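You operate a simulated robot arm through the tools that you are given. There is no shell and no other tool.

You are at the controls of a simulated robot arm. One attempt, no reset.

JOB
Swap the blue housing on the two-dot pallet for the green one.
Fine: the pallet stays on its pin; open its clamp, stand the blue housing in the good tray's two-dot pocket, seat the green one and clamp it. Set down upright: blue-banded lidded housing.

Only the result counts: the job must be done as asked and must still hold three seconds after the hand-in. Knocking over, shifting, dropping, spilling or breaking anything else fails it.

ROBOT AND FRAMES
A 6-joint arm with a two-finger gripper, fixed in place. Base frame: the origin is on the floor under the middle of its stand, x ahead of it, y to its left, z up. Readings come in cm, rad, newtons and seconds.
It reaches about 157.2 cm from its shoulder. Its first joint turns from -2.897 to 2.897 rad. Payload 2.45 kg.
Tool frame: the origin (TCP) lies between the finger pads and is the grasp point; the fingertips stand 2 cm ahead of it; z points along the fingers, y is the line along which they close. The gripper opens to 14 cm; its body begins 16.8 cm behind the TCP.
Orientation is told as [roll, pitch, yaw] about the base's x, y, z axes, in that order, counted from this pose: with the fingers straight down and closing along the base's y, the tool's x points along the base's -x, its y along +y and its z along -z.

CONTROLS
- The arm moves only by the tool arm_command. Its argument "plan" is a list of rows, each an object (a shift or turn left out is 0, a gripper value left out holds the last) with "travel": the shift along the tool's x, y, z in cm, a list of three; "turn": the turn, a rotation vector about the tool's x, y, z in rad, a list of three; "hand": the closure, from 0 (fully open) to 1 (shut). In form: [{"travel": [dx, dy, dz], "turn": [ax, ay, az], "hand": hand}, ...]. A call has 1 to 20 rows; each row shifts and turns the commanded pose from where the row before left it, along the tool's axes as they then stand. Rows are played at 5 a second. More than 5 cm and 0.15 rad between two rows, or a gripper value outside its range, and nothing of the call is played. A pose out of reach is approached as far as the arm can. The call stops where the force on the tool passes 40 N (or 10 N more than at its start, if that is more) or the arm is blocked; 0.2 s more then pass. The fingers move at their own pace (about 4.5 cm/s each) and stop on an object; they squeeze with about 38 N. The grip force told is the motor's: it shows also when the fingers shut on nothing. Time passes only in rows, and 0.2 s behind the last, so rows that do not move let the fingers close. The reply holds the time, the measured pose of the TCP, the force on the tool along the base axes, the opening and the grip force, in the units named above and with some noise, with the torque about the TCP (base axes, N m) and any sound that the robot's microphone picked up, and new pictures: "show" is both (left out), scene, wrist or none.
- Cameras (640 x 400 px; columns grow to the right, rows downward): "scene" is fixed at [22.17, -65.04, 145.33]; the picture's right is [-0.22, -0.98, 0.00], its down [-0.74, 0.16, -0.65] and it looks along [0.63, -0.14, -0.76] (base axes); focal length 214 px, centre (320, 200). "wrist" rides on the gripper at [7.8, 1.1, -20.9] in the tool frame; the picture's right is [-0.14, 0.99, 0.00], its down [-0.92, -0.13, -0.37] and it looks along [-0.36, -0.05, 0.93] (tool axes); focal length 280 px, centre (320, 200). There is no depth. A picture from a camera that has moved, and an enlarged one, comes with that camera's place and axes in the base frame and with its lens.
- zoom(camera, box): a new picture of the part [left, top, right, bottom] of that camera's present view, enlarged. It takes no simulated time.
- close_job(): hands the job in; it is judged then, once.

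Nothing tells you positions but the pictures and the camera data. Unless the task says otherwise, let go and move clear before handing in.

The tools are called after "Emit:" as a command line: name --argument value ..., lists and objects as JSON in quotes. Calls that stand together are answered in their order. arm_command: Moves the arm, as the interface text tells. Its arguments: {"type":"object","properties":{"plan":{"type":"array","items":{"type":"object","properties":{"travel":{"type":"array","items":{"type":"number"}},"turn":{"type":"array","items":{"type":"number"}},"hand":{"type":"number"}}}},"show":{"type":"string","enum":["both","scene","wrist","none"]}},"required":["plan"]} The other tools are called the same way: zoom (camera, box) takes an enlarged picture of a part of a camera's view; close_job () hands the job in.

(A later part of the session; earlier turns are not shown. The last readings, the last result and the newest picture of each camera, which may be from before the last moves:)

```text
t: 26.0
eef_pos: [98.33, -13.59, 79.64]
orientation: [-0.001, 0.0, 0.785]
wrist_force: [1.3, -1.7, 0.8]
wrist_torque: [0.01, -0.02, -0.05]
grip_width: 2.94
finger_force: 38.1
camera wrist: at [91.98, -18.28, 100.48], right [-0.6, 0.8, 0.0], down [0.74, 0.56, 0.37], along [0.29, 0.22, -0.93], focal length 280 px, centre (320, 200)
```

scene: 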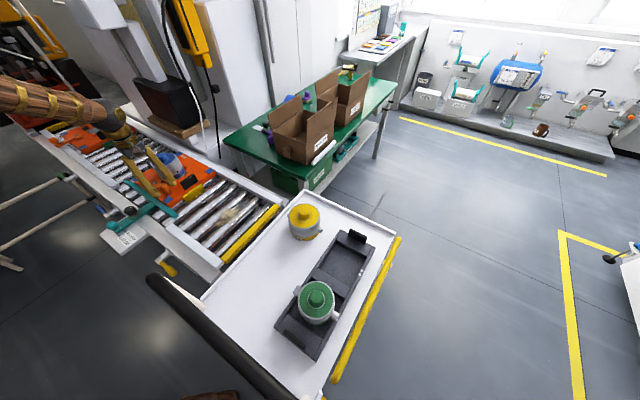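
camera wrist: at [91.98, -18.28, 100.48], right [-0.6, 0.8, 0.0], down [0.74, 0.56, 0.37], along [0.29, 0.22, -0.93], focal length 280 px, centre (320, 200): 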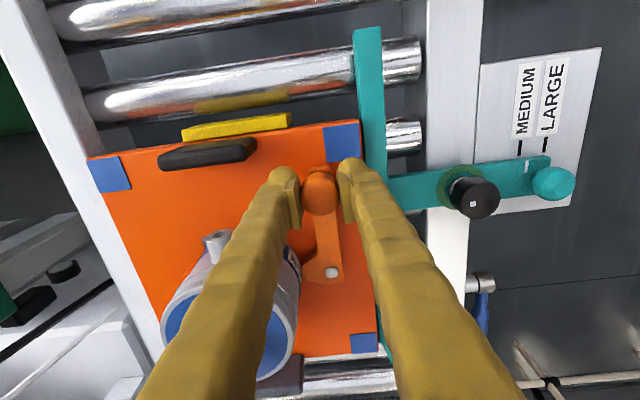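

I have the ball with a grip width of 2.94 cm. I'll swing the lever about its pivot, turning the gripper with it, with a small test arc first.

Emit:
arm_command --plan '[{"travel": [-0.04, 0.65, 0], "turn": [0, 0, 0.066]}, {"travel": [-0.0845, 1.288, 0], "turn": [0, 0, 0.1309]}, {"travel": [-0.0845, 1.288, 0], "turn": [0, 0, 0.1309]}, {}]' --show "wrist"

```text
t: 27.0
eef_pos: [96.51, -11.16, 79.67]
orientation: [-0.001, -0.002, 0.456]
wrist_force: [-0.6, 1.5, -0.1]
wrist_torque: [-0.08, 0.51, 0.13]
grip_width: 2.92
finger_force: 37.8
camera wrist: at [88.93, -13.46, 100.52], right [-0.31, 0.95, 0.0], down [0.88, 0.29, 0.37], along [0.35, 0.12, -0.93], focal length 280 px, centre (320, 200)
```

wrist: 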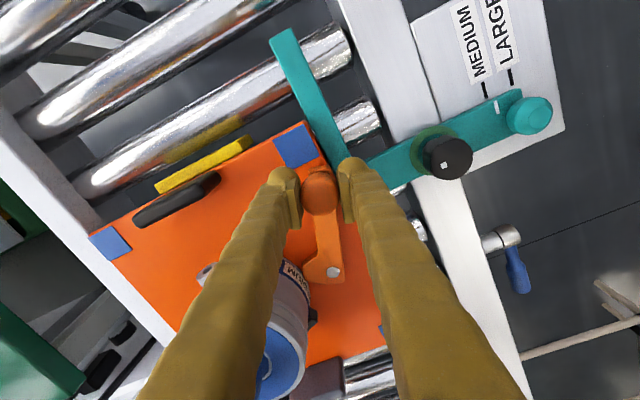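

The lever is following with low force, so I'll continue the arc.

Emit:
arm_command --plan '[{"travel": [-0.0845, 1.288, 0], "turn": [0, 0, 0.1309]}, {"travel": [-0.0845, 1.288, 0], "turn": [0, 0, 0.1309]}, {"travel": [-0.0845, 1.288, 0], "turn": [0, 0, 0.1309]}, {"travel": [-0.0845, 1.288, 0], "turn": [0, 0, 0.1309]}, {}]' --show "both"

Emit:
zoom --camera "scene" --box '[110, 140, 200, 220]'

```text
t: 28.2
eef_pos: [95.5, -6.03, 79.76]
orientation: [-0.002, -0.003, -0.067]
wrist_force: [5.2, -2.7, -1.0]
wrist_torque: [-0.07, -0.36, -0.22]
grip_width: 2.89
finger_force: 37.9
camera wrist: at [87.71, -4.27, 100.53], right [0.2, 0.98, 0.0], down [0.91, -0.19, 0.37], along [0.36, -0.08, -0.93], focal length 280 px, centre (320, 200)
```

scene: 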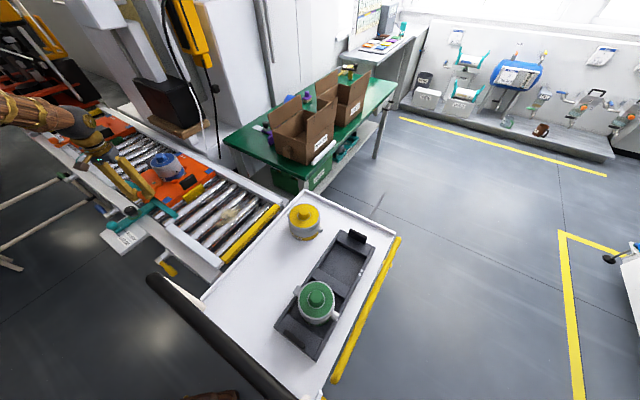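
wrist: 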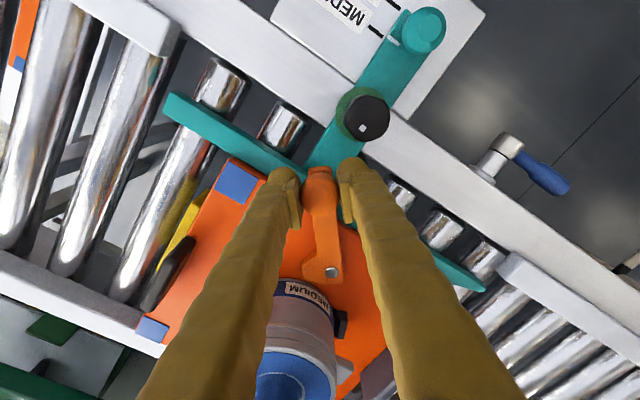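

```text
5.00 times, centred on (155, 180) of scene
camera zoom: at [22.17, -65.04, 145.33], right [-0.22, -0.98, 0.0], down [-0.74, 0.16, -0.65], along [0.63, -0.14, -0.76], focal length 1072 px, centre (1145, 300)
```

zoom: 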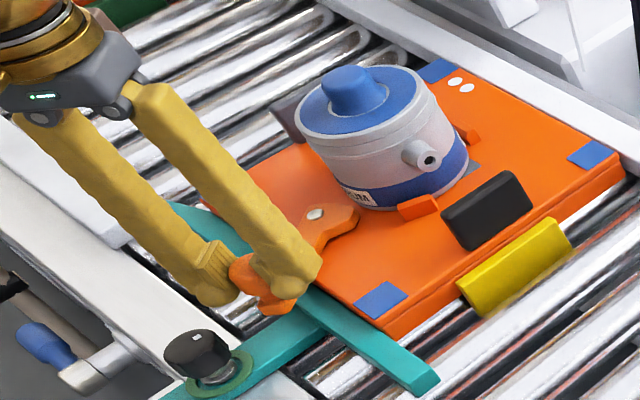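

Emit:
arm_command --plan '[{"travel": [-0.0845, 1.288, 0], "turn": [0, 0, 0.1309]}, {"travel": [-0.0845, 1.288, 0], "turn": [0, 0, 0.1309]}, {"travel": [-0.0845, 1.288, 0], "turn": [0, 0, 0.1309]}, {}]' --show "both"

Emit:
zoom --camera "scene" --box '[110, 140, 200, 220]'

```text
t: 29.2
eef_pos: [96.59, -2.12, 79.52]
orientation: [0.0, -0.001, -0.459]
wrist_force: [6.5, -4.2, 0.6]
wrist_torque: [-0.11, -0.29, -0.1]
grip_width: 2.93
finger_force: 37.5
camera wrist: at [89.98, 2.33, 100.51], right [0.56, 0.83, 0.0], down [0.77, -0.52, 0.37], along [0.31, -0.21, -0.93], focal length 280 px, centre (320, 200)
```

scene: 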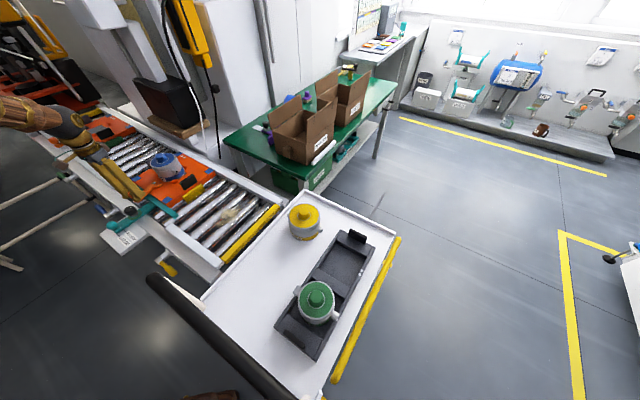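
wrist: 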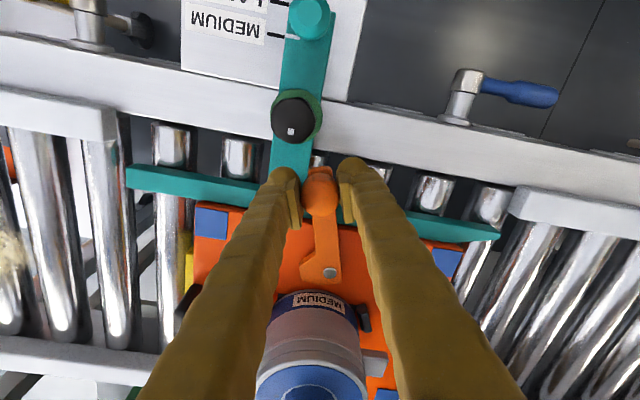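

```text
5.00 times, centred on (155, 180) of scene
camera zoom: at [22.17, -65.04, 145.33], right [-0.22, -0.98, 0.0], down [-0.74, 0.16, -0.65], along [0.63, -0.14, -0.76], focal length 1072 px, centre (1145, 300)
```

zoom: 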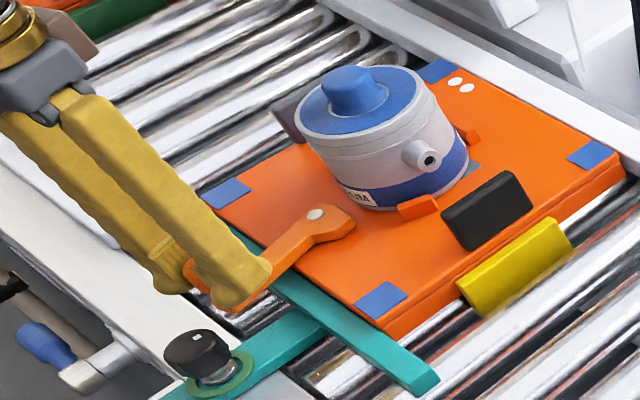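

Emit:
arm_command --plan '[{"travel": [-0.16, 1.288, 0], "turn": [0, 0, 0.1309]}, {"travel": [-0.12, 1.288, 0], "turn": [0, 0, 0.1309]}, {"travel": [-0.02, 0.5, 0], "turn": [0, 0, 0.05]}, {}]' --show "both"

Emit:
zoom --camera "scene" --box '[110, 140, 200, 220]'

```text
t: 29.8
eef_pos: [97.76, -0.99, 79.63]
orientation: [-0.005, -0.001, -0.697]
wrist_force: [-5.8, -14.3, 3.3]
wrist_torque: [-0.14, 0.17, 0.07]
grip_width: 2.97
finger_force: 37.8
stopped in row 3: the force on the tool passed its limit at 52 N (the readings are from after the stop); the commanded pose is now the measured one
camera wrist: at [92.41, 5.08, 100.5], right [0.74, 0.67, -0.01], down [0.63, -0.69, 0.37], along [0.24, -0.28, -0.93], focal length 280 px, centre (320, 200)
```

scene: 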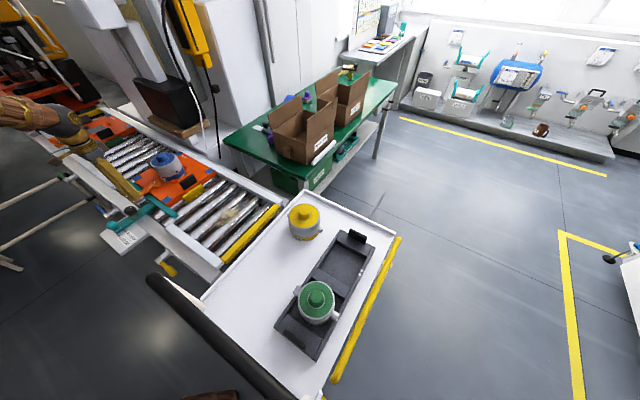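
wrist: 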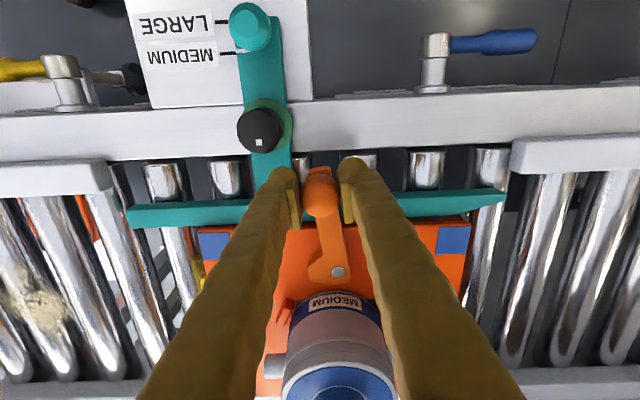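

```text
5.00 times, centred on (155, 180) of scene
camera zoom: at [22.17, -65.04, 145.33], right [-0.22, -0.98, 0.0], down [-0.74, 0.16, -0.65], along [0.63, -0.14, -0.76], focal length 1072 px, centre (1145, 300)
```

zoom: 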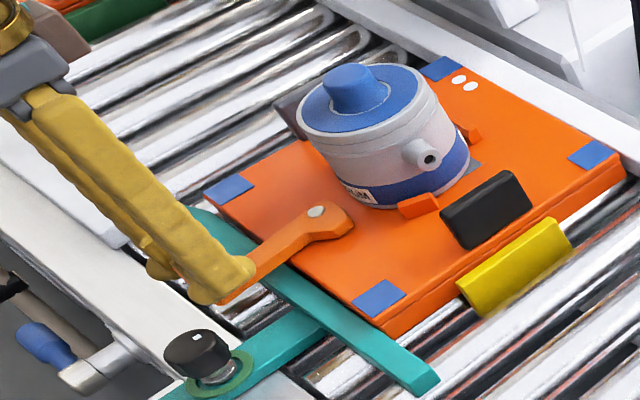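

The lever reached its open stop at about 82° and the pallet hasn't moved. I'll release the ball and rise straight up.

Emit:
arm_command --plan '[{"hand": 0.67}, {}, {}, {"travel": [0, 0, -4]}, {"travel": [0, 0, -5]}, {"travel": [0, 0, -5]}, {"travel": [0, 0, -5]}, {}]' --show "both"

Emit:
zoom --camera "wrist" --box '[220, 100, 460, 330]'

Emit:
zoom --camera "scene" --box '[110, 140, 200, 220]'

```text
t: 31.6
eef_pos: [97.68, -0.54, 98.82]
orientation: [-0.003, 0.0, -0.696]
wrist_force: [0.5, -1.2, 0.4]
wrist_torque: [-0.02, 0.02, 0.0]
grip_width: 4.62
finger_force: 0.1
camera wrist: at [92.28, 5.5, 119.76], right [0.74, 0.67, 0.0], down [0.63, -0.69, 0.37], along [0.25, -0.28, -0.93], focal length 280 px, centre (320, 200)
```

scene: 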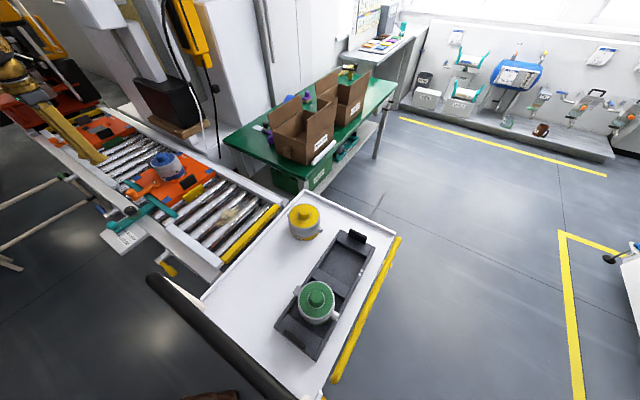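
wrist: 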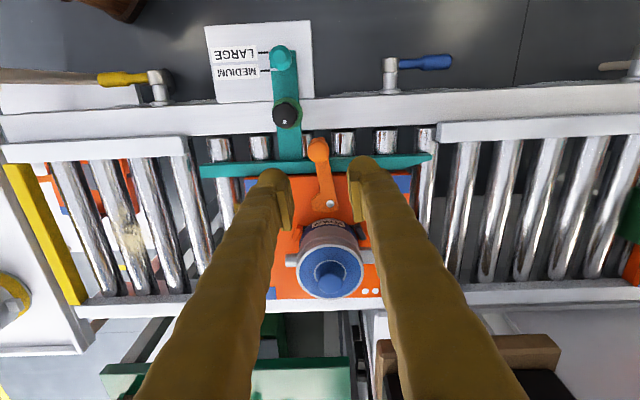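

```text
1.74 times, centred on (340, 215) of wrist
camera zoom: at [92.28, 5.5, 119.76], right [0.74, 0.67, 0.0], down [0.63, -0.69, 0.37], along [0.25, -0.28, -0.93], focal length 488 px, centre (285, 174)
```

zoom: 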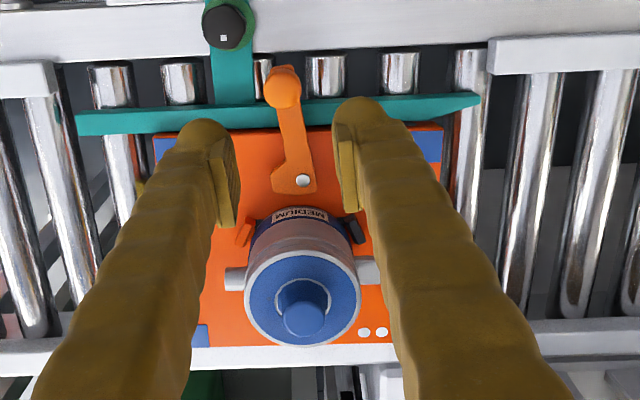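

```text
5.00 times, centred on (155, 180) of scene
camera zoom: at [22.17, -65.04, 145.33], right [-0.22, -0.98, 0.0], down [-0.74, 0.16, -0.65], along [0.63, -0.14, -0.76], focal length 1072 px, centre (1145, 300)
```

zoom: 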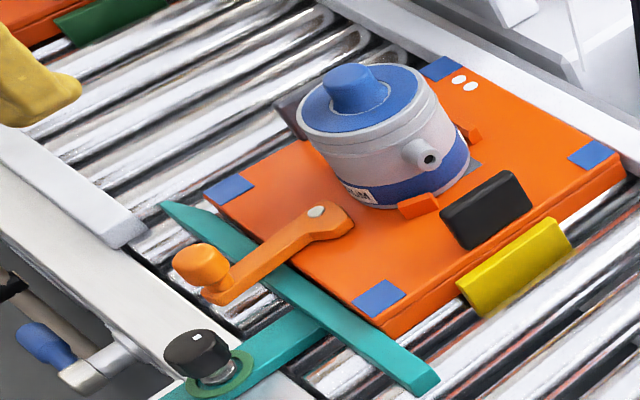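

The clamp is open. Before gripping, I'll study the blue housing's silhouette closely.

Emit:
zoom --camera "scene" --box '[145, 145, 195, 190]'

Emit:
zoom --camera "scene" --box '[280, 265, 350, 335]'

Emit:
zoom --camera "wrist" --box '[280, 200, 390, 310]'

```text
8.89 times, centred on (170, 168) of scene
camera zoom: at [22.17, -65.04, 145.33], right [-0.22, -0.98, 0.0], down [-0.74, 0.16, -0.65], along [0.63, -0.14, -0.76], focal length 1906 px, centre (1653, 489)
```

zoom: 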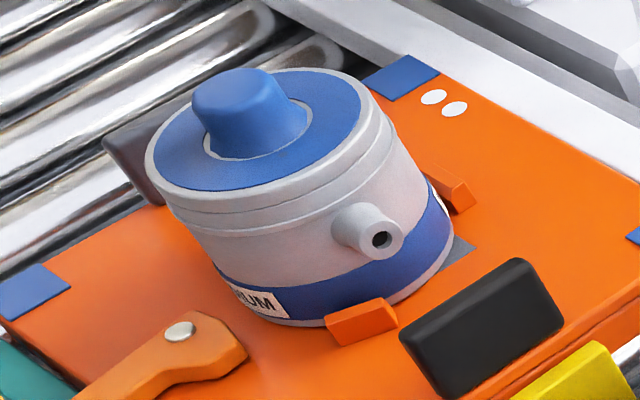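

```text
5.71 times, centred on (315, 300) of scene
camera zoom: at [22.17, -65.04, 145.33], right [-0.22, -0.98, 0.0], down [-0.74, 0.16, -0.65], along [0.63, -0.14, -0.76], focal length 1226 px, centre (349, -371)
```

zoom: 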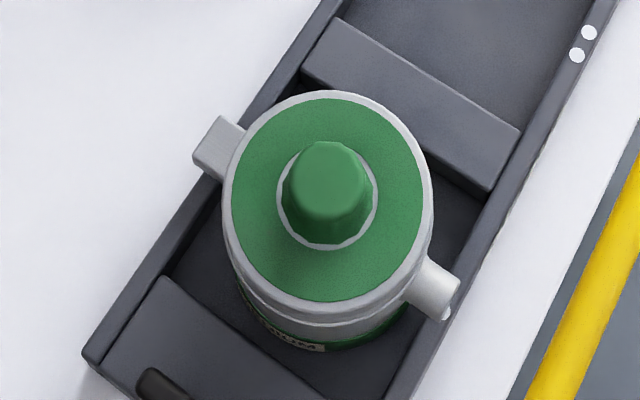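

```text
3.64 times, centred on (335, 255) of wrist
camera zoom: at [92.28, 5.5, 119.76], right [0.74, 0.67, 0.0], down [0.63, -0.69, 0.37], along [0.25, -0.28, -0.93], focal length 1020 px, centre (266, 0)
```

zoom: 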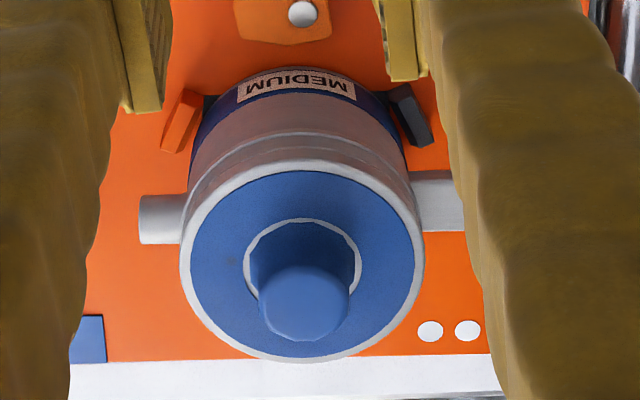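

The housings have a round port towards -u and a square key towards +u, with the same orientation in both places, so I'll keep orientation through the transfers. Gripping along base y (45° between port and tray axis) clears the ports, stops and tray handles. I'll hover over blue with yaw 0 and the gripper fully open.

Emit:
arm_command --plan '[{"turn": [0, 0, -0.139], "hand": 0.0}, {"turn": [0, 0, -0.139]}, {"turn": [0, 0, -0.139]}, {"turn": [0, 0, -0.139]}, {"turn": [0, 0, -0.14]}, {"travel": [-3.36, -3.07, 0]}, {"travel": [-3.36, -3.07, 0]}, {"travel": [-3.36, -3.07, 0]}, {"travel": [-3.36, -3.07, 0]}, {}]' --show "both"

Emit:
zoom --camera "wrist" --box '[220, 100, 420, 300]'

Emit:
zoom --camera "scene" --box '[110, 110, 230, 210]'

```text
t: 33.8
eef_pos: [111.4, -12.99, 98.48]
orientation: [-0.002, 0.001, 0.002]
wrist_force: [-0.1, 0.8, -0.2]
wrist_torque: [0.04, -0.01, 0.01]
grip_width: 14.0
finger_force: 0.0
camera wrist: at [103.56, -11.69, 119.43], right [0.14, 0.99, 0.0], down [0.92, -0.13, 0.37], along [0.36, -0.05, -0.93], focal length 280 px, centre (320, 200)
```

scene: 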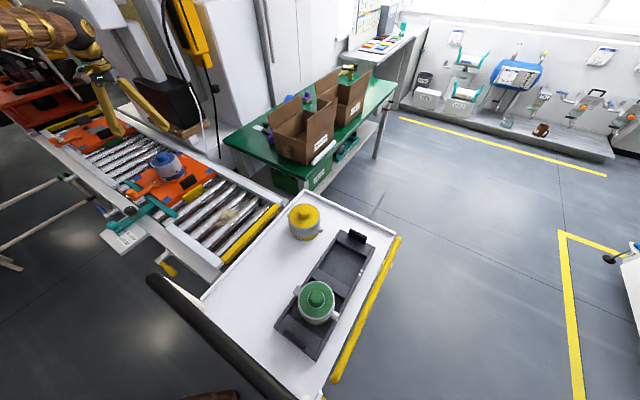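
wrist: 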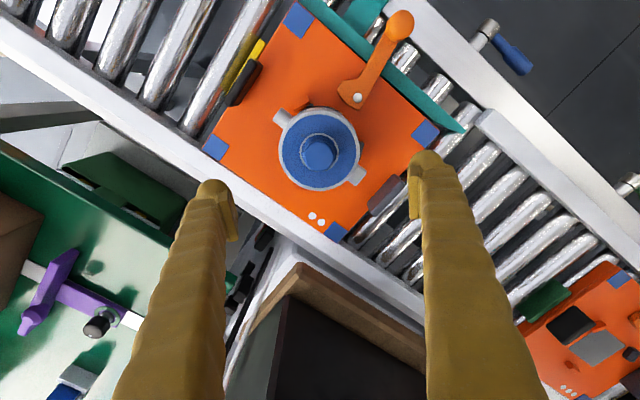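

```text
2.00 times, centred on (320, 200) of wrist
camera zoom: at [103.56, -11.69, 119.43], right [0.14, 0.99, 0.0], down [0.92, -0.13, 0.37], along [0.36, -0.05, -0.93], focal length 561 px, centre (320, 200)
```

zoom: 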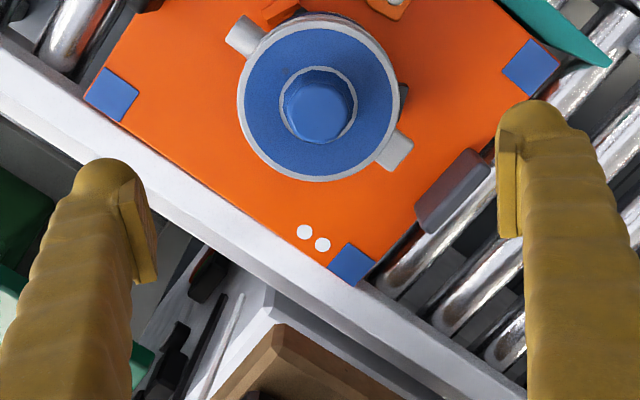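

```text
4.00 times, centred on (170, 160) of scene
camera zoom: at [22.17, -65.04, 145.33], right [-0.22, -0.98, 0.0], down [-0.74, 0.16, -0.65], along [0.63, -0.14, -0.76], focal length 858 px, centre (920, 360)
```

zoom: 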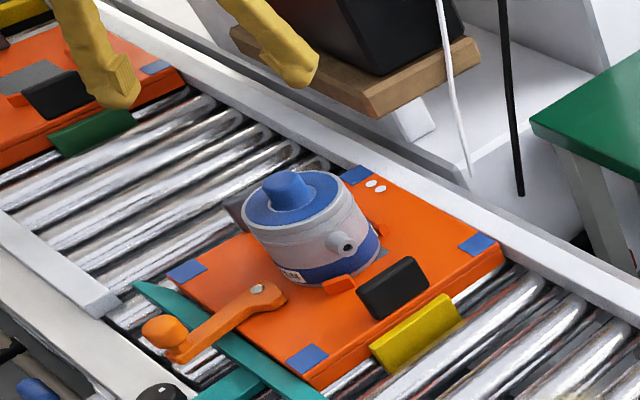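

Blue's centre is at about (110.9, -12.7). I'll centre on it and lower partway.

Emit:
arm_command --plan '[{"travel": [0.52, 0.29, 1]}, {"travel": [0, 0, 3]}, {"travel": [0, 0, 3]}, {"travel": [0, 0, 2]}, {}]' --show "wrist"

Emit:
zoom --camera "wrist" --box '[220, 100, 420, 300]'

Emit:
zoom --camera "scene" --box '[110, 120, 210, 200]'

```text
t: 35.0
eef_pos: [110.79, -12.72, 89.55]
orientation: [-0.002, 0.003, 0.0]
wrist_force: [0.0, -0.3, -0.2]
wrist_torque: [0.04, -0.01, 0.02]
grip_width: 14.03
finger_force: 0.1
camera wrist: at [102.92, -11.46, 110.42], right [0.14, 0.99, 0.0], down [0.92, -0.13, 0.37], along [0.36, -0.05, -0.93], focal length 280 px, centre (320, 200)
```

wrist: 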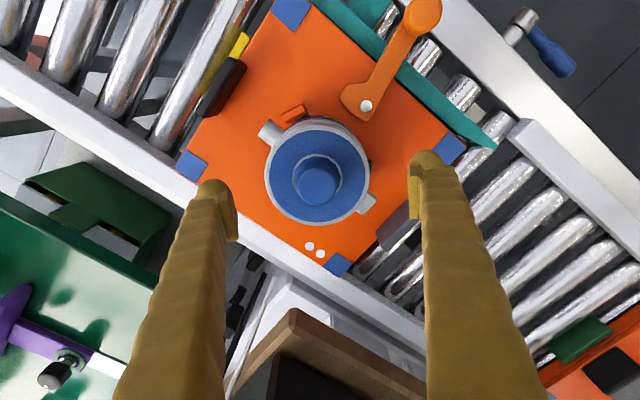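

```text
2.00 times, centred on (320, 200) of wrist
camera zoom: at [102.92, -11.46, 110.42], right [0.14, 0.99, 0.0], down [0.92, -0.13, 0.37], along [0.36, -0.05, -0.93], focal length 561 px, centre (320, 200)
```

zoom: 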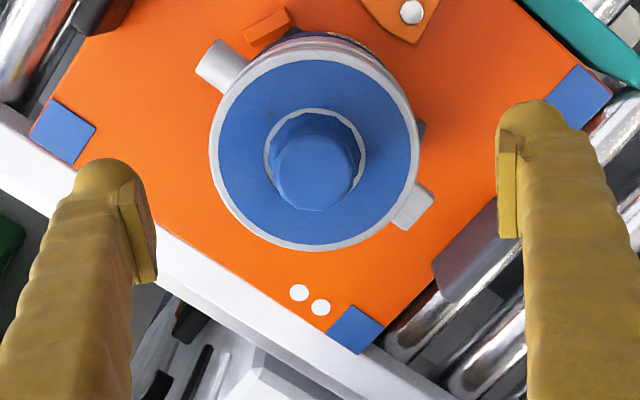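

```text
5.00 times, centred on (160, 160) of scene
camera zoom: at [22.17, -65.04, 145.33], right [-0.22, -0.98, 0.0], down [-0.74, 0.16, -0.65], along [0.63, -0.14, -0.76], focal length 1072 px, centre (1120, 400)
```

zoom: 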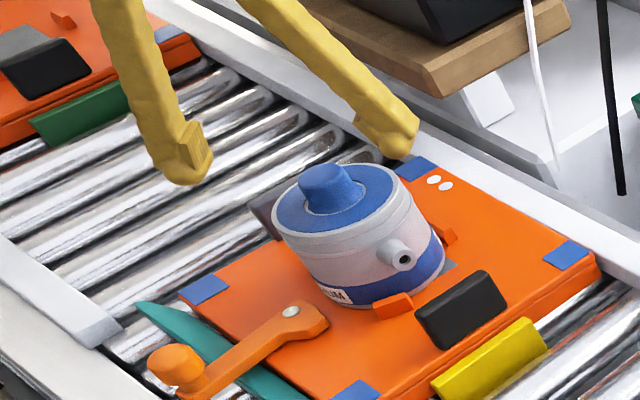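

Centred within 2 mm. Now down to the grip height (TCP about 80.6) and close on the body.

Emit:
arm_command --plan '[{"travel": [0, -0.12, 2.5]}, {"travel": [0, 0, 2.5]}, {"travel": [0, 0, 2.5]}, {"travel": [0, 0, 1.45]}, {}]' --show "both"

Emit:
zoom --camera "wrist" --box '[200, 100, 440, 300]'

Emit:
zoom --camera "scene" --box '[110, 120, 210, 200]'

```text
t: 36.2
eef_pos: [110.56, -12.84, 80.67]
orientation: [-0.003, 0.002, -0.001]
wrist_force: [0.1, -0.3, 0.3]
wrist_torque: [-0.01, 0.01, -0.01]
grip_width: 14.01
finger_force: 0.1
camera wrist: at [102.88, -11.61, 101.66], right [0.14, 0.99, 0.0], down [0.92, -0.13, 0.37], along [0.36, -0.05, -0.93], focal length 280 px, centre (320, 200)
```

scene: 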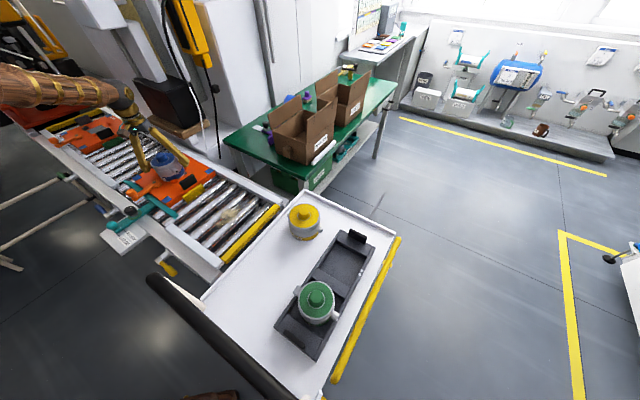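
wrist: 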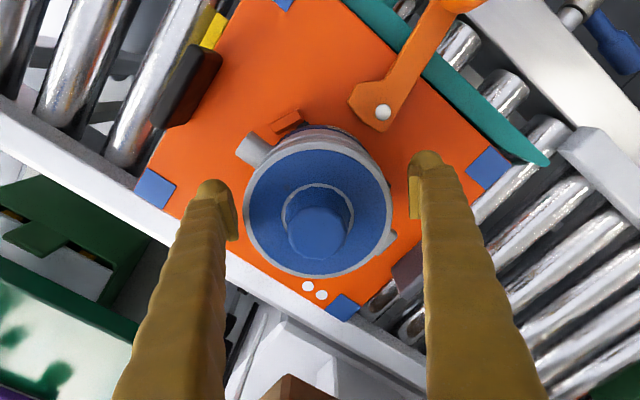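

```text
2.00 times, centred on (320, 200) of wrist
camera zoom: at [102.88, -11.61, 101.66], right [0.14, 0.99, 0.0], down [0.92, -0.13, 0.37], along [0.36, -0.05, -0.93], focal length 561 px, centre (320, 200)
```

zoom: 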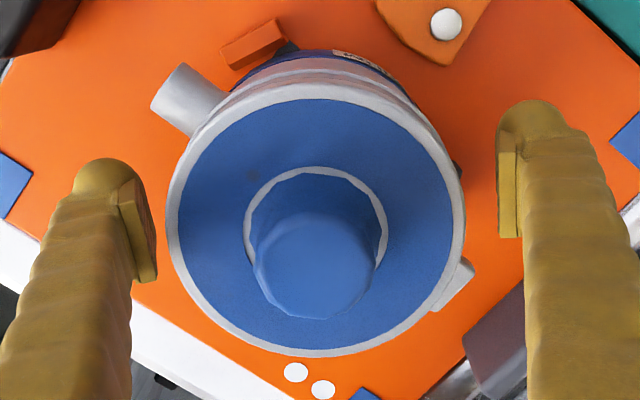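

```text
5.00 times, centred on (160, 160) of scene
camera zoom: at [22.17, -65.04, 145.33], right [-0.22, -0.98, 0.0], down [-0.74, 0.16, -0.65], along [0.63, -0.14, -0.76], focal length 1072 px, centre (1120, 400)
```

zoom: 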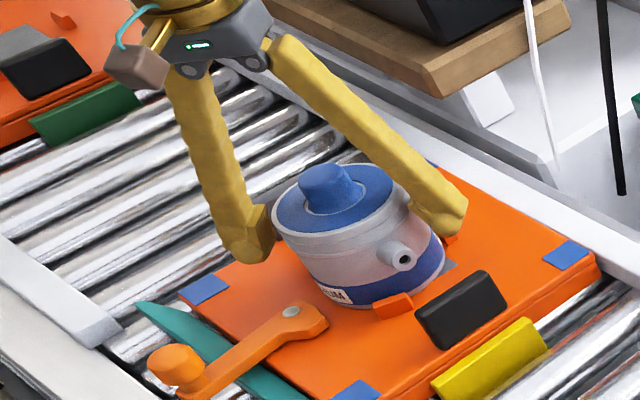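

Emit:
arm_command --plan '[{"travel": [-0.2, 0, 0]}, {"hand": 0.4}, {}, {}, {}, {}]' --show "both"

Emit:
zoom --camera "scene" --box '[110, 120, 210, 200]'

```text
t: 37.6
eef_pos: [110.88, -12.96, 80.67]
orientation: [-0.004, 0.004, 0.001]
wrist_force: [-0.7, -1.7, 1.7]
wrist_torque: [0.04, 0.01, 0.01]
grip_width: 11.52
finger_force: 37.7
camera wrist: at [103.05, -11.64, 101.66], right [0.14, 0.99, 0.0], down [0.92, -0.13, 0.37], along [0.36, -0.05, -0.93], focal length 280 px, centre (320, 200)
```

scene: 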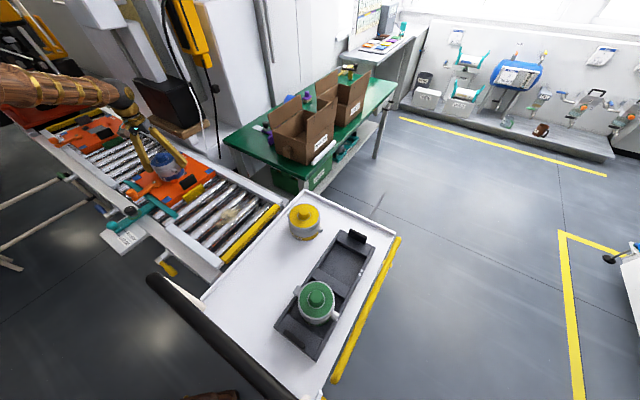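
wrist: 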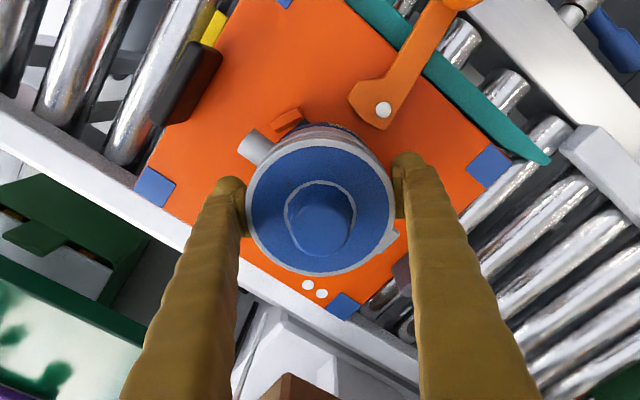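

```text
5.00 times, centred on (160, 160) of scene
camera zoom: at [22.17, -65.04, 145.33], right [-0.22, -0.98, 0.0], down [-0.74, 0.16, -0.65], along [0.63, -0.14, -0.76], focal length 1072 px, centre (1120, 400)
```

zoom: 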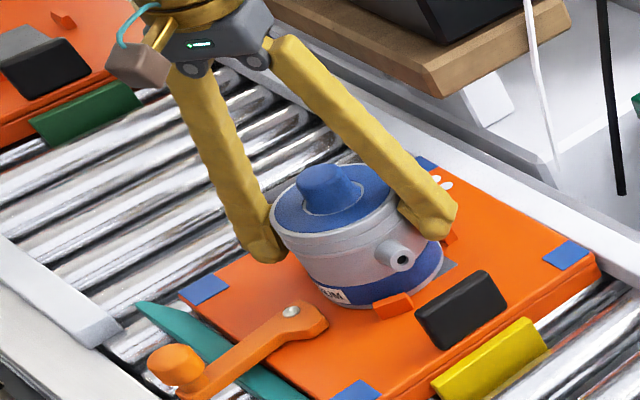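

The grip closed at 11.5 cm on the body's widest ring with 38 N. I'll do a small test lift to confirm the whole housing comes up.

Emit:
arm_command --plan '[{"travel": [0, 0, -0.7]}, {"travel": [0, 0, -0.8]}, {"travel": [0, 0, -1]}, {}]' --show "both"

Emit:
zoom --camera "scene" --box '[130, 130, 200, 190]'

Emit:
zoom --camera "wrist" --box '[200, 100, 440, 300]'

```text
t: 38.6
eef_pos: [110.93, -12.92, 83.36]
orientation: [-0.004, 0.002, 0.0]
wrist_force: [-0.5, -0.6, -6.6]
wrist_torque: [-0.01, 0.03, 0.01]
grip_width: 11.53
finger_force: 37.9
camera wrist: at [103.05, -11.66, 104.13], right [0.14, 0.99, 0.0], down [0.92, -0.13, 0.37], along [0.36, -0.05, -0.93], focal length 280 px, centre (320, 200)
```

scene: 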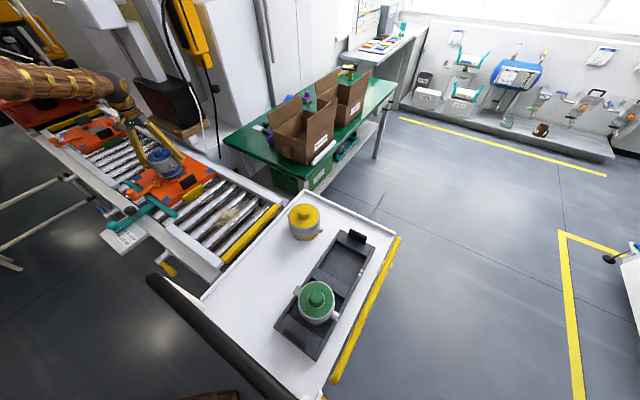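
wrist: 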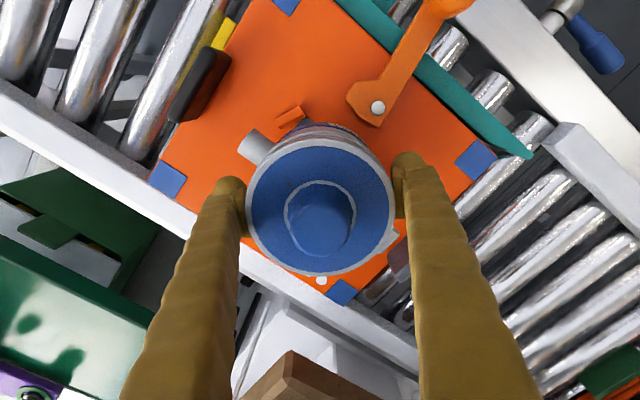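

```text
6.67 times, centred on (165, 160) of scene
camera zoom: at [22.17, -65.04, 145.33], right [-0.22, -0.98, 0.0], down [-0.74, 0.16, -0.65], along [0.63, -0.14, -0.76], focal length 1430 px, centre (1353, 467)
```

zoom: 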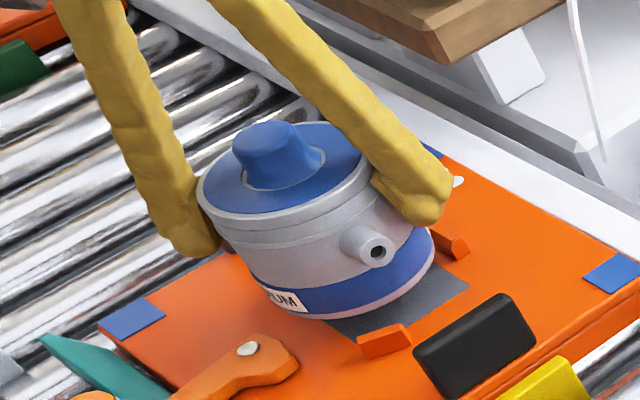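

```text
2.00 times, centred on (320, 200) of wrist
camera zoom: at [103.05, -11.66, 104.13], right [0.14, 0.99, 0.0], down [0.92, -0.13, 0.37], along [0.36, -0.05, -0.93], focal length 561 px, centre (320, 200)
```

zoom: 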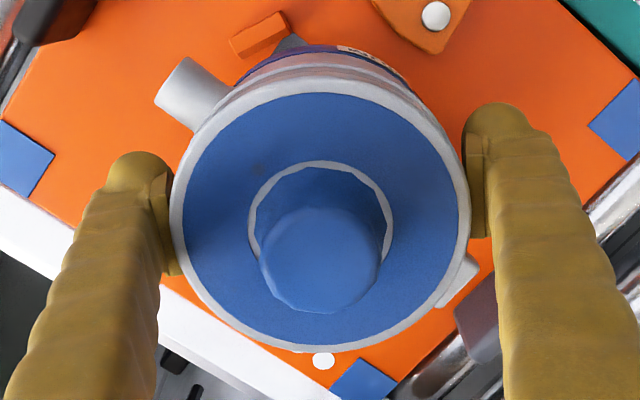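

The housing lifted whole (about 0.67 kg), and the pallet stayed in place. I'll lift to a safe height and carry it towards the tray.

Emit:
arm_command --plan '[{"travel": [0, 0, -3]}, {"travel": [0, 0, -4]}, {"travel": [0, 0, -4]}, {"travel": [0, 0, -4]}, {"travel": [0, 0, -3.6]}, {}]' --show "scene"

Emit:
zoom --camera "scene" --box '[100, 100, 220, 210]'

```text
t: 40.0
eef_pos: [110.93, -12.73, 101.77]
orientation: [-0.004, 0.003, 0.0]
wrist_force: [0.2, 0.0, -6.6]
wrist_torque: [-0.01, 0.03, 0.01]
grip_width: 11.52
finger_force: 37.9
```

scene: 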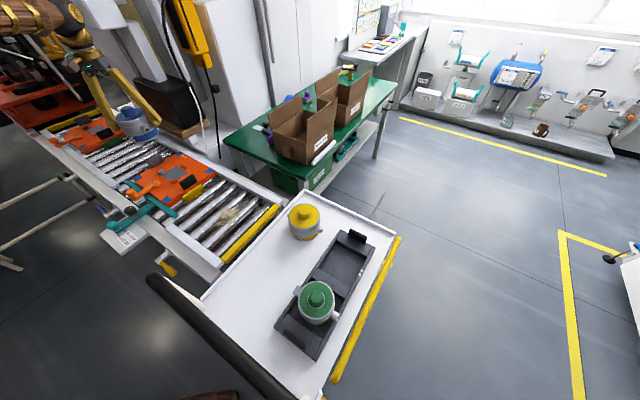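

```text
3.64 times, centred on (160, 155) of scene
camera zoom: at [22.17, -65.04, 145.33], right [-0.22, -0.98, 0.0], down [-0.74, 0.16, -0.65], along [0.63, -0.14, -0.76], focal length 780 px, centre (902, 364)
```

zoom: 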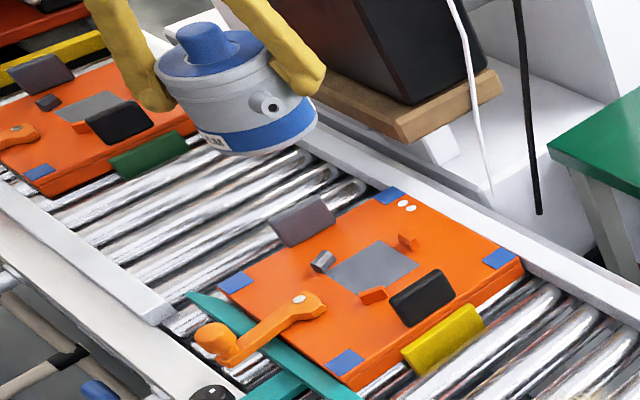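

Emit:
arm_command --plan '[{"travel": [0.903, -0.998, 0]}, {"travel": [1.807, -1.996, 0]}, {"travel": [2.71, -2.994, 0]}, {"travel": [2.71, -2.994, 0]}, {"travel": [2.71, -2.994, 0]}, {"travel": [2.71, -2.994, 0]}, {"travel": [2.71, -2.994, 0]}, {"travel": [2.71, -2.994, 0]}, {"travel": [2.71, -2.994, 0]}, {"travel": [2.71, -2.994, 0]}, {"travel": [2.71, -2.994, 0]}, {"travel": [2.71, -2.994, 0]}]' --show "scene"

Emit:
arm_command --plan '[{"travel": [2.71, -2.994, 0]}, {"travel": [2.71, -2.994, 0]}, {"travel": [2.71, -2.994, 0]}, {"travel": [2.71, -2.994, 0]}, {"travel": [2.71, -2.994, 0]}, {"travel": [2.71, -2.994, 0]}, {"travel": [2.71, -2.994, 0]}, {"travel": [2.71, -2.994, 0]}, {"travel": [2.71, -2.994, 0]}, {"travel": [2.409, -2.662, 0]}, {"travel": [1.807, -1.996, 0]}, {"travel": [1.205, -1.331, 0]}, {"travel": [0.602, -0.665, 0]}, {}]' --show "both"

```text
t: 42.6
eef_pos: [81.03, -45.7, 101.64]
orientation: [-0.003, 0.003, 0.0]
wrist_force: [-0.2, 0.6, -6.6]
wrist_torque: [-0.01, 0.05, -0.02]
grip_width: 11.53
finger_force: 38.1
```

scene: 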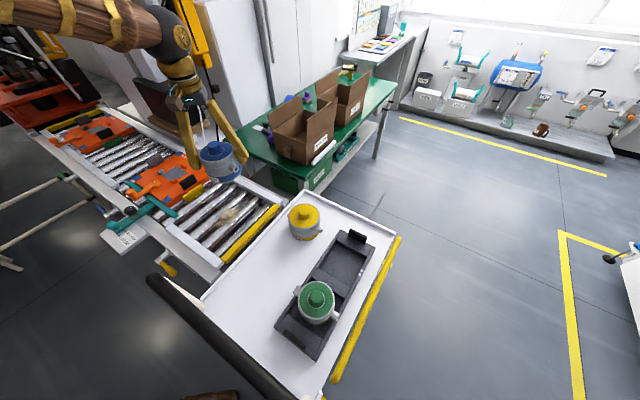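

```text
t: 45.6
eef_pos: [50.57, -79.35, 102.18]
orientation: [-0.003, 0.002, 0.0]
wrist_force: [-0.3, -0.2, -6.1]
wrist_torque: [0.03, 0.0, -0.01]
grip_width: 11.51
finger_force: 38.2
camera wrist: at [42.83, -78.05, 123.09], right [0.14, 0.99, 0.0], down [0.92, -0.13, 0.37], along [0.36, -0.05, -0.93], focal length 280 px, centre (320, 200)
```

scene: 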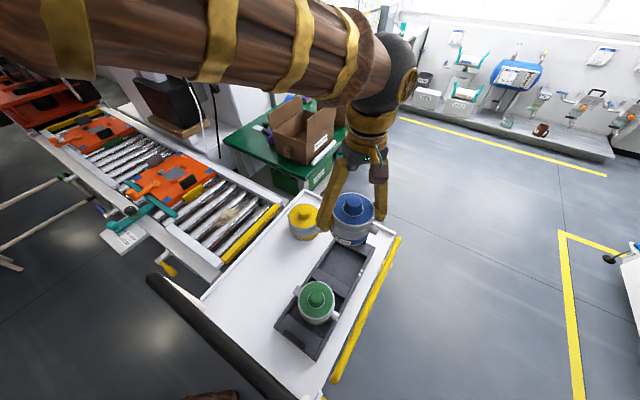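
wrist: 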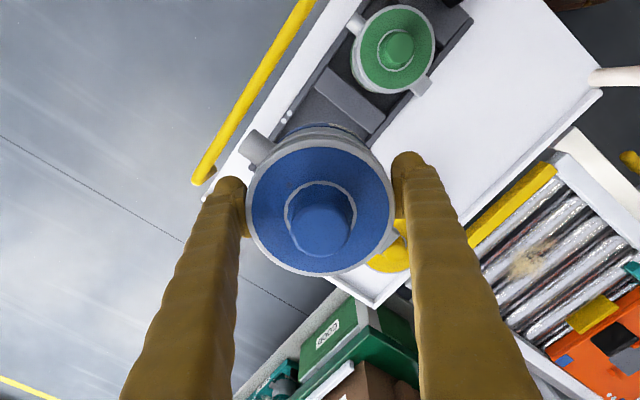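

I'm hovering over the two-dot pocket. I'll lower to just above the rim and check alignment.

Emit:
arm_command --plan '[{"travel": [0, 0, 3]}, {"travel": [0, 0, 4]}, {"travel": [0, 0, 4]}, {"travel": [0, 0, 4]}, {"travel": [0, 0, 2]}, {}]' --show "both"

Emit:
zoom --camera "wrist" --box '[200, 40, 440, 280]'

Emit:
zoom --camera "scene" --box '[290, 180, 400, 290]'

```text
t: 47.0
eef_pos: [50.73, -79.33, 84.95]
orientation: [-0.003, 0.001, 0.001]
wrist_force: [-0.4, 1.4, -6.6]
wrist_torque: [-0.02, 0.02, -0.01]
grip_width: 11.54
finger_force: 38.0
camera wrist: at [42.87, -77.97, 105.91], right [0.14, 0.99, 0.0], down [0.92, -0.13, 0.37], along [0.36, -0.05, -0.93], focal length 280 px, centre (320, 200)
```

scene: 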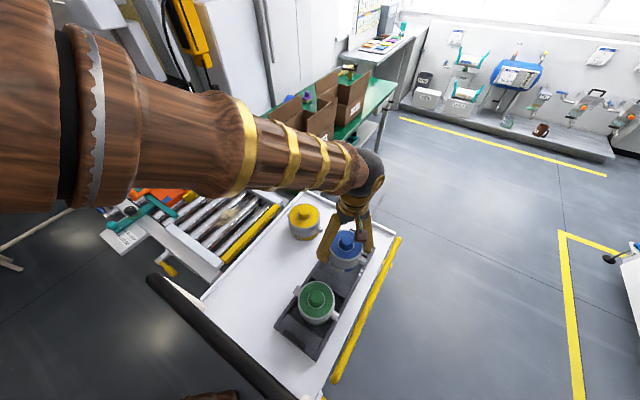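
wrist: 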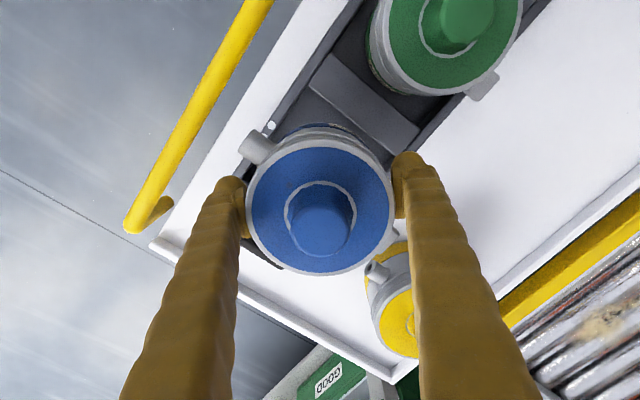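

```text
1.67 times, centred on (320, 160) of wrist
camera zoom: at [42.87, -77.97, 105.91], right [0.14, 0.99, 0.0], down [0.92, -0.13, 0.37], along [0.36, -0.05, -0.93], focal length 467 px, centre (320, 267)
```

zoom: 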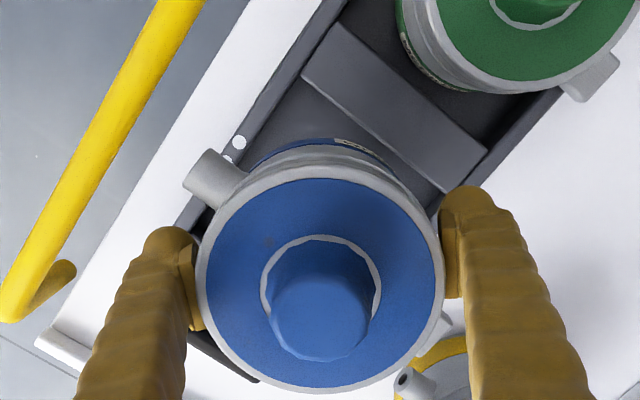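

```text
3.64 times, centred on (345, 235) of scene
camera zoom: at [22.17, -65.04, 145.33], right [-0.22, -0.98, 0.0], down [-0.74, 0.16, -0.65], along [0.63, -0.14, -0.76], focal length 780 px, centre (229, 73)
```

zoom: 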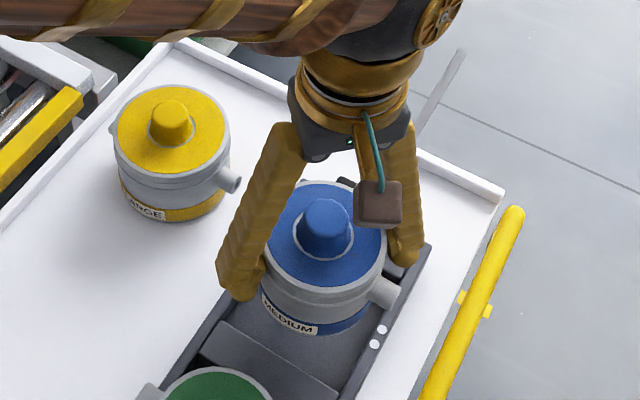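

The pocket edges match my estimate, and the housing is within about 3 mm of the pocket centre. I'll trim that and lower it most of the way.

Emit:
arm_command --plan '[{"travel": [-0.2, -0.2, 1.5]}, {"travel": [0, 0, 1.5]}, {"travel": [0, 0, 1.2]}, {"travel": [0, 0, 1.0]}, {}]' --show "both"

Emit:
zoom --camera "wrist" --box '[200, 40, 440, 280]'

Emit:
zoom --camera "scene" --box '[300, 200, 390, 290]'

```text
t: 48.2
eef_pos: [50.86, -79.73, 79.91]
orientation: [-0.004, 0.002, 0.002]
wrist_force: [0.7, -0.1, -5.4]
wrist_torque: [0.01, 0.0, 0.01]
grip_width: 11.53
finger_force: 37.9
camera wrist: at [43.11, -78.3, 100.89], right [0.14, 0.99, 0.0], down [0.92, -0.13, 0.37], along [0.36, -0.05, -0.93], focal length 280 px, centre (320, 200)
```

scene: 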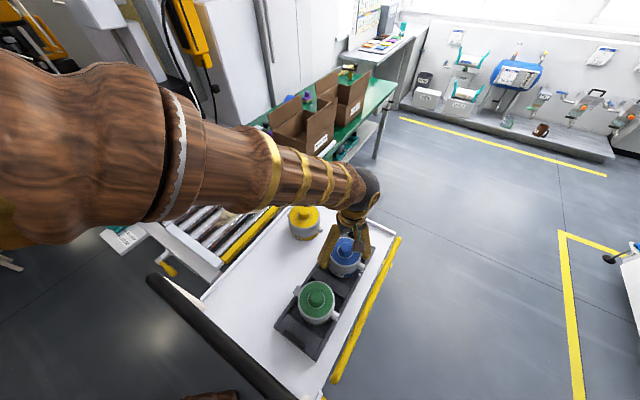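
wrist: 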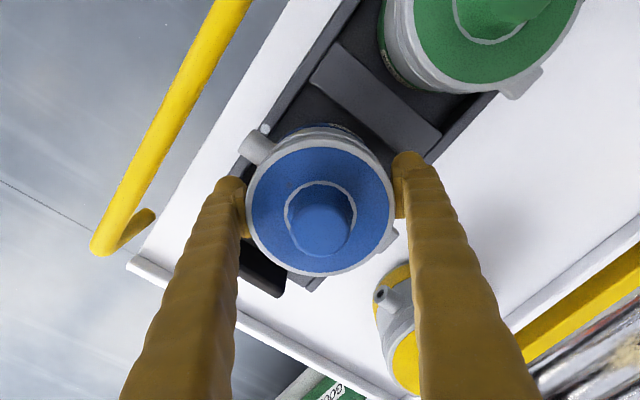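

```text
1.67 times, centred on (320, 160) of wrist
camera zoom: at [43.11, -78.3, 100.89], right [0.14, 0.99, 0.0], down [0.92, -0.13, 0.37], along [0.36, -0.05, -0.93], focal length 467 px, centre (320, 267)
```

zoom: 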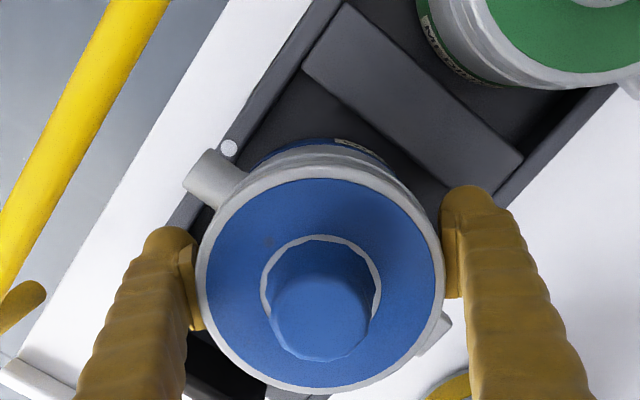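

```text
4.44 times, centred on (345, 245) of scene
camera zoom: at [22.17, -65.04, 145.33], right [-0.22, -0.98, 0.0], down [-0.74, 0.16, -0.65], along [0.63, -0.14, -0.76], focal length 953 px, centre (209, 0)
```

zoom: 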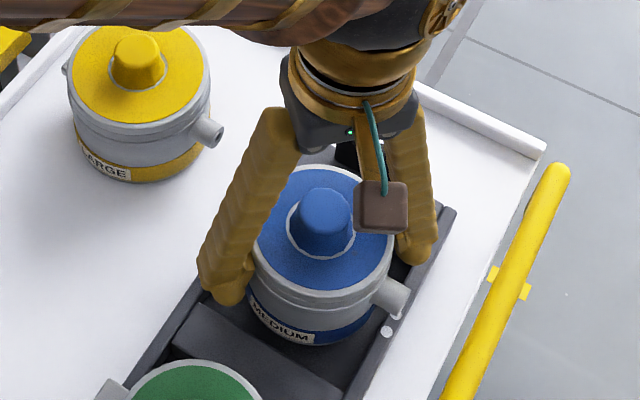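

Emit:
arm_command --plan '[{"travel": [0.15, 0.15, 0.4]}, {"travel": [0, 0, 0.4]}, {"travel": [0, 0, 0.2]}, {}]' --show "none"

```text
t: 49.2
eef_pos: [50.75, -79.42, 78.86]
orientation: [-0.003, 0.001, 0.002]
wrist_force: [-0.3, 0.1, -6.1]
wrist_torque: [0.02, 0.0, -0.01]
grip_width: 11.51
finger_force: 38.3
```

Emit:
arm_command --plan '[{"travel": [0, 0, 0.2]}, {"travel": [0, 0, 0.2]}, {}]' --show "none"

```text
t: 50.0
eef_pos: [50.77, -79.64, 78.43]
orientation: [-0.005, 0.001, -0.001]
wrist_force: [0.8, -0.6, -6.1]
wrist_torque: [0.0, 0.02, 0.02]
grip_width: 11.55
finger_force: 38.2
```

Emit:
arm_command --plan '[{"travel": [0, 0, 0.2]}, {"travel": [0, 0, 0.2]}, {}]' --show "both"

Emit:
zoom --camera "scene" --box '[310, 215, 380, 285]'

Emit:
zoom --camera "wrist" --box '[220, 80, 440, 280]'

```text
t: 50.8
eef_pos: [50.65, -79.49, 78.25]
orientation: [-0.003, 0.003, 0.001]
wrist_force: [-2.9, 0.4, 3.0]
wrist_torque: [0.35, -0.02, 0.12]
grip_width: 11.52
finger_force: 37.7
camera wrist: at [42.88, -78.18, 99.1], right [0.14, 0.99, 0.0], down [0.92, -0.13, 0.37], along [0.36, -0.05, -0.93], focal length 280 px, centre (320, 200)
```

scene: 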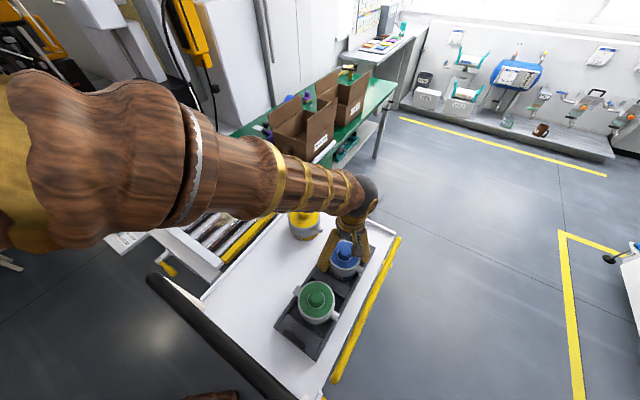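
wrist: 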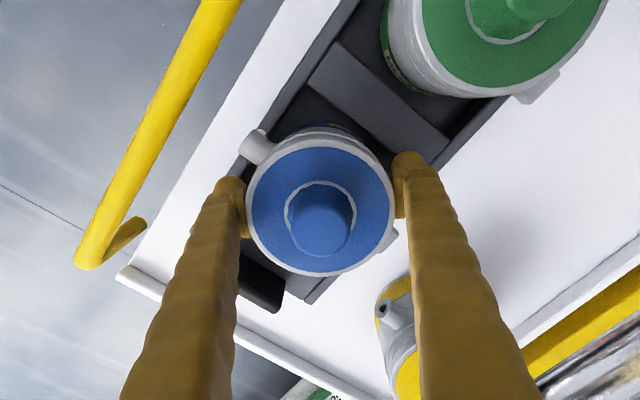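

```text
5.71 times, centred on (345, 250) of scene
camera zoom: at [22.17, -65.04, 145.33], right [-0.22, -0.98, 0.0], down [-0.74, 0.16, -0.65], along [0.63, -0.14, -0.76], focal length 1226 px, centre (177, -86)
```

zoom: 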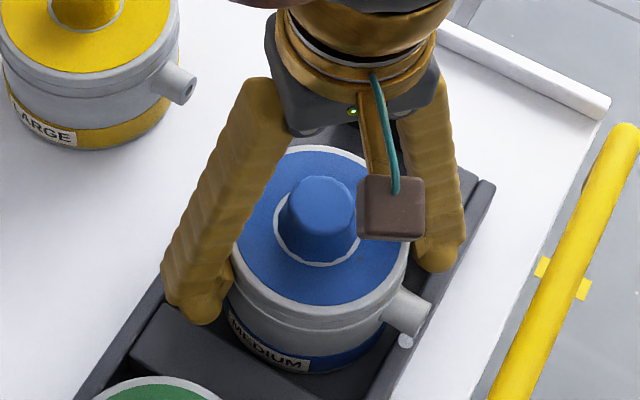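

```text
2.00 times, centred on (330, 180) of wrist
camera zoom: at [42.88, -78.18, 99.1], right [0.14, 0.99, 0.0], down [0.92, -0.13, 0.37], along [0.36, -0.05, -0.93], focal length 561 px, centre (300, 240)
```

zoom: 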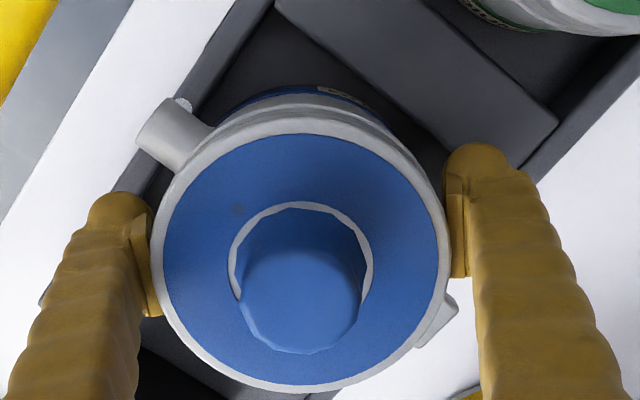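

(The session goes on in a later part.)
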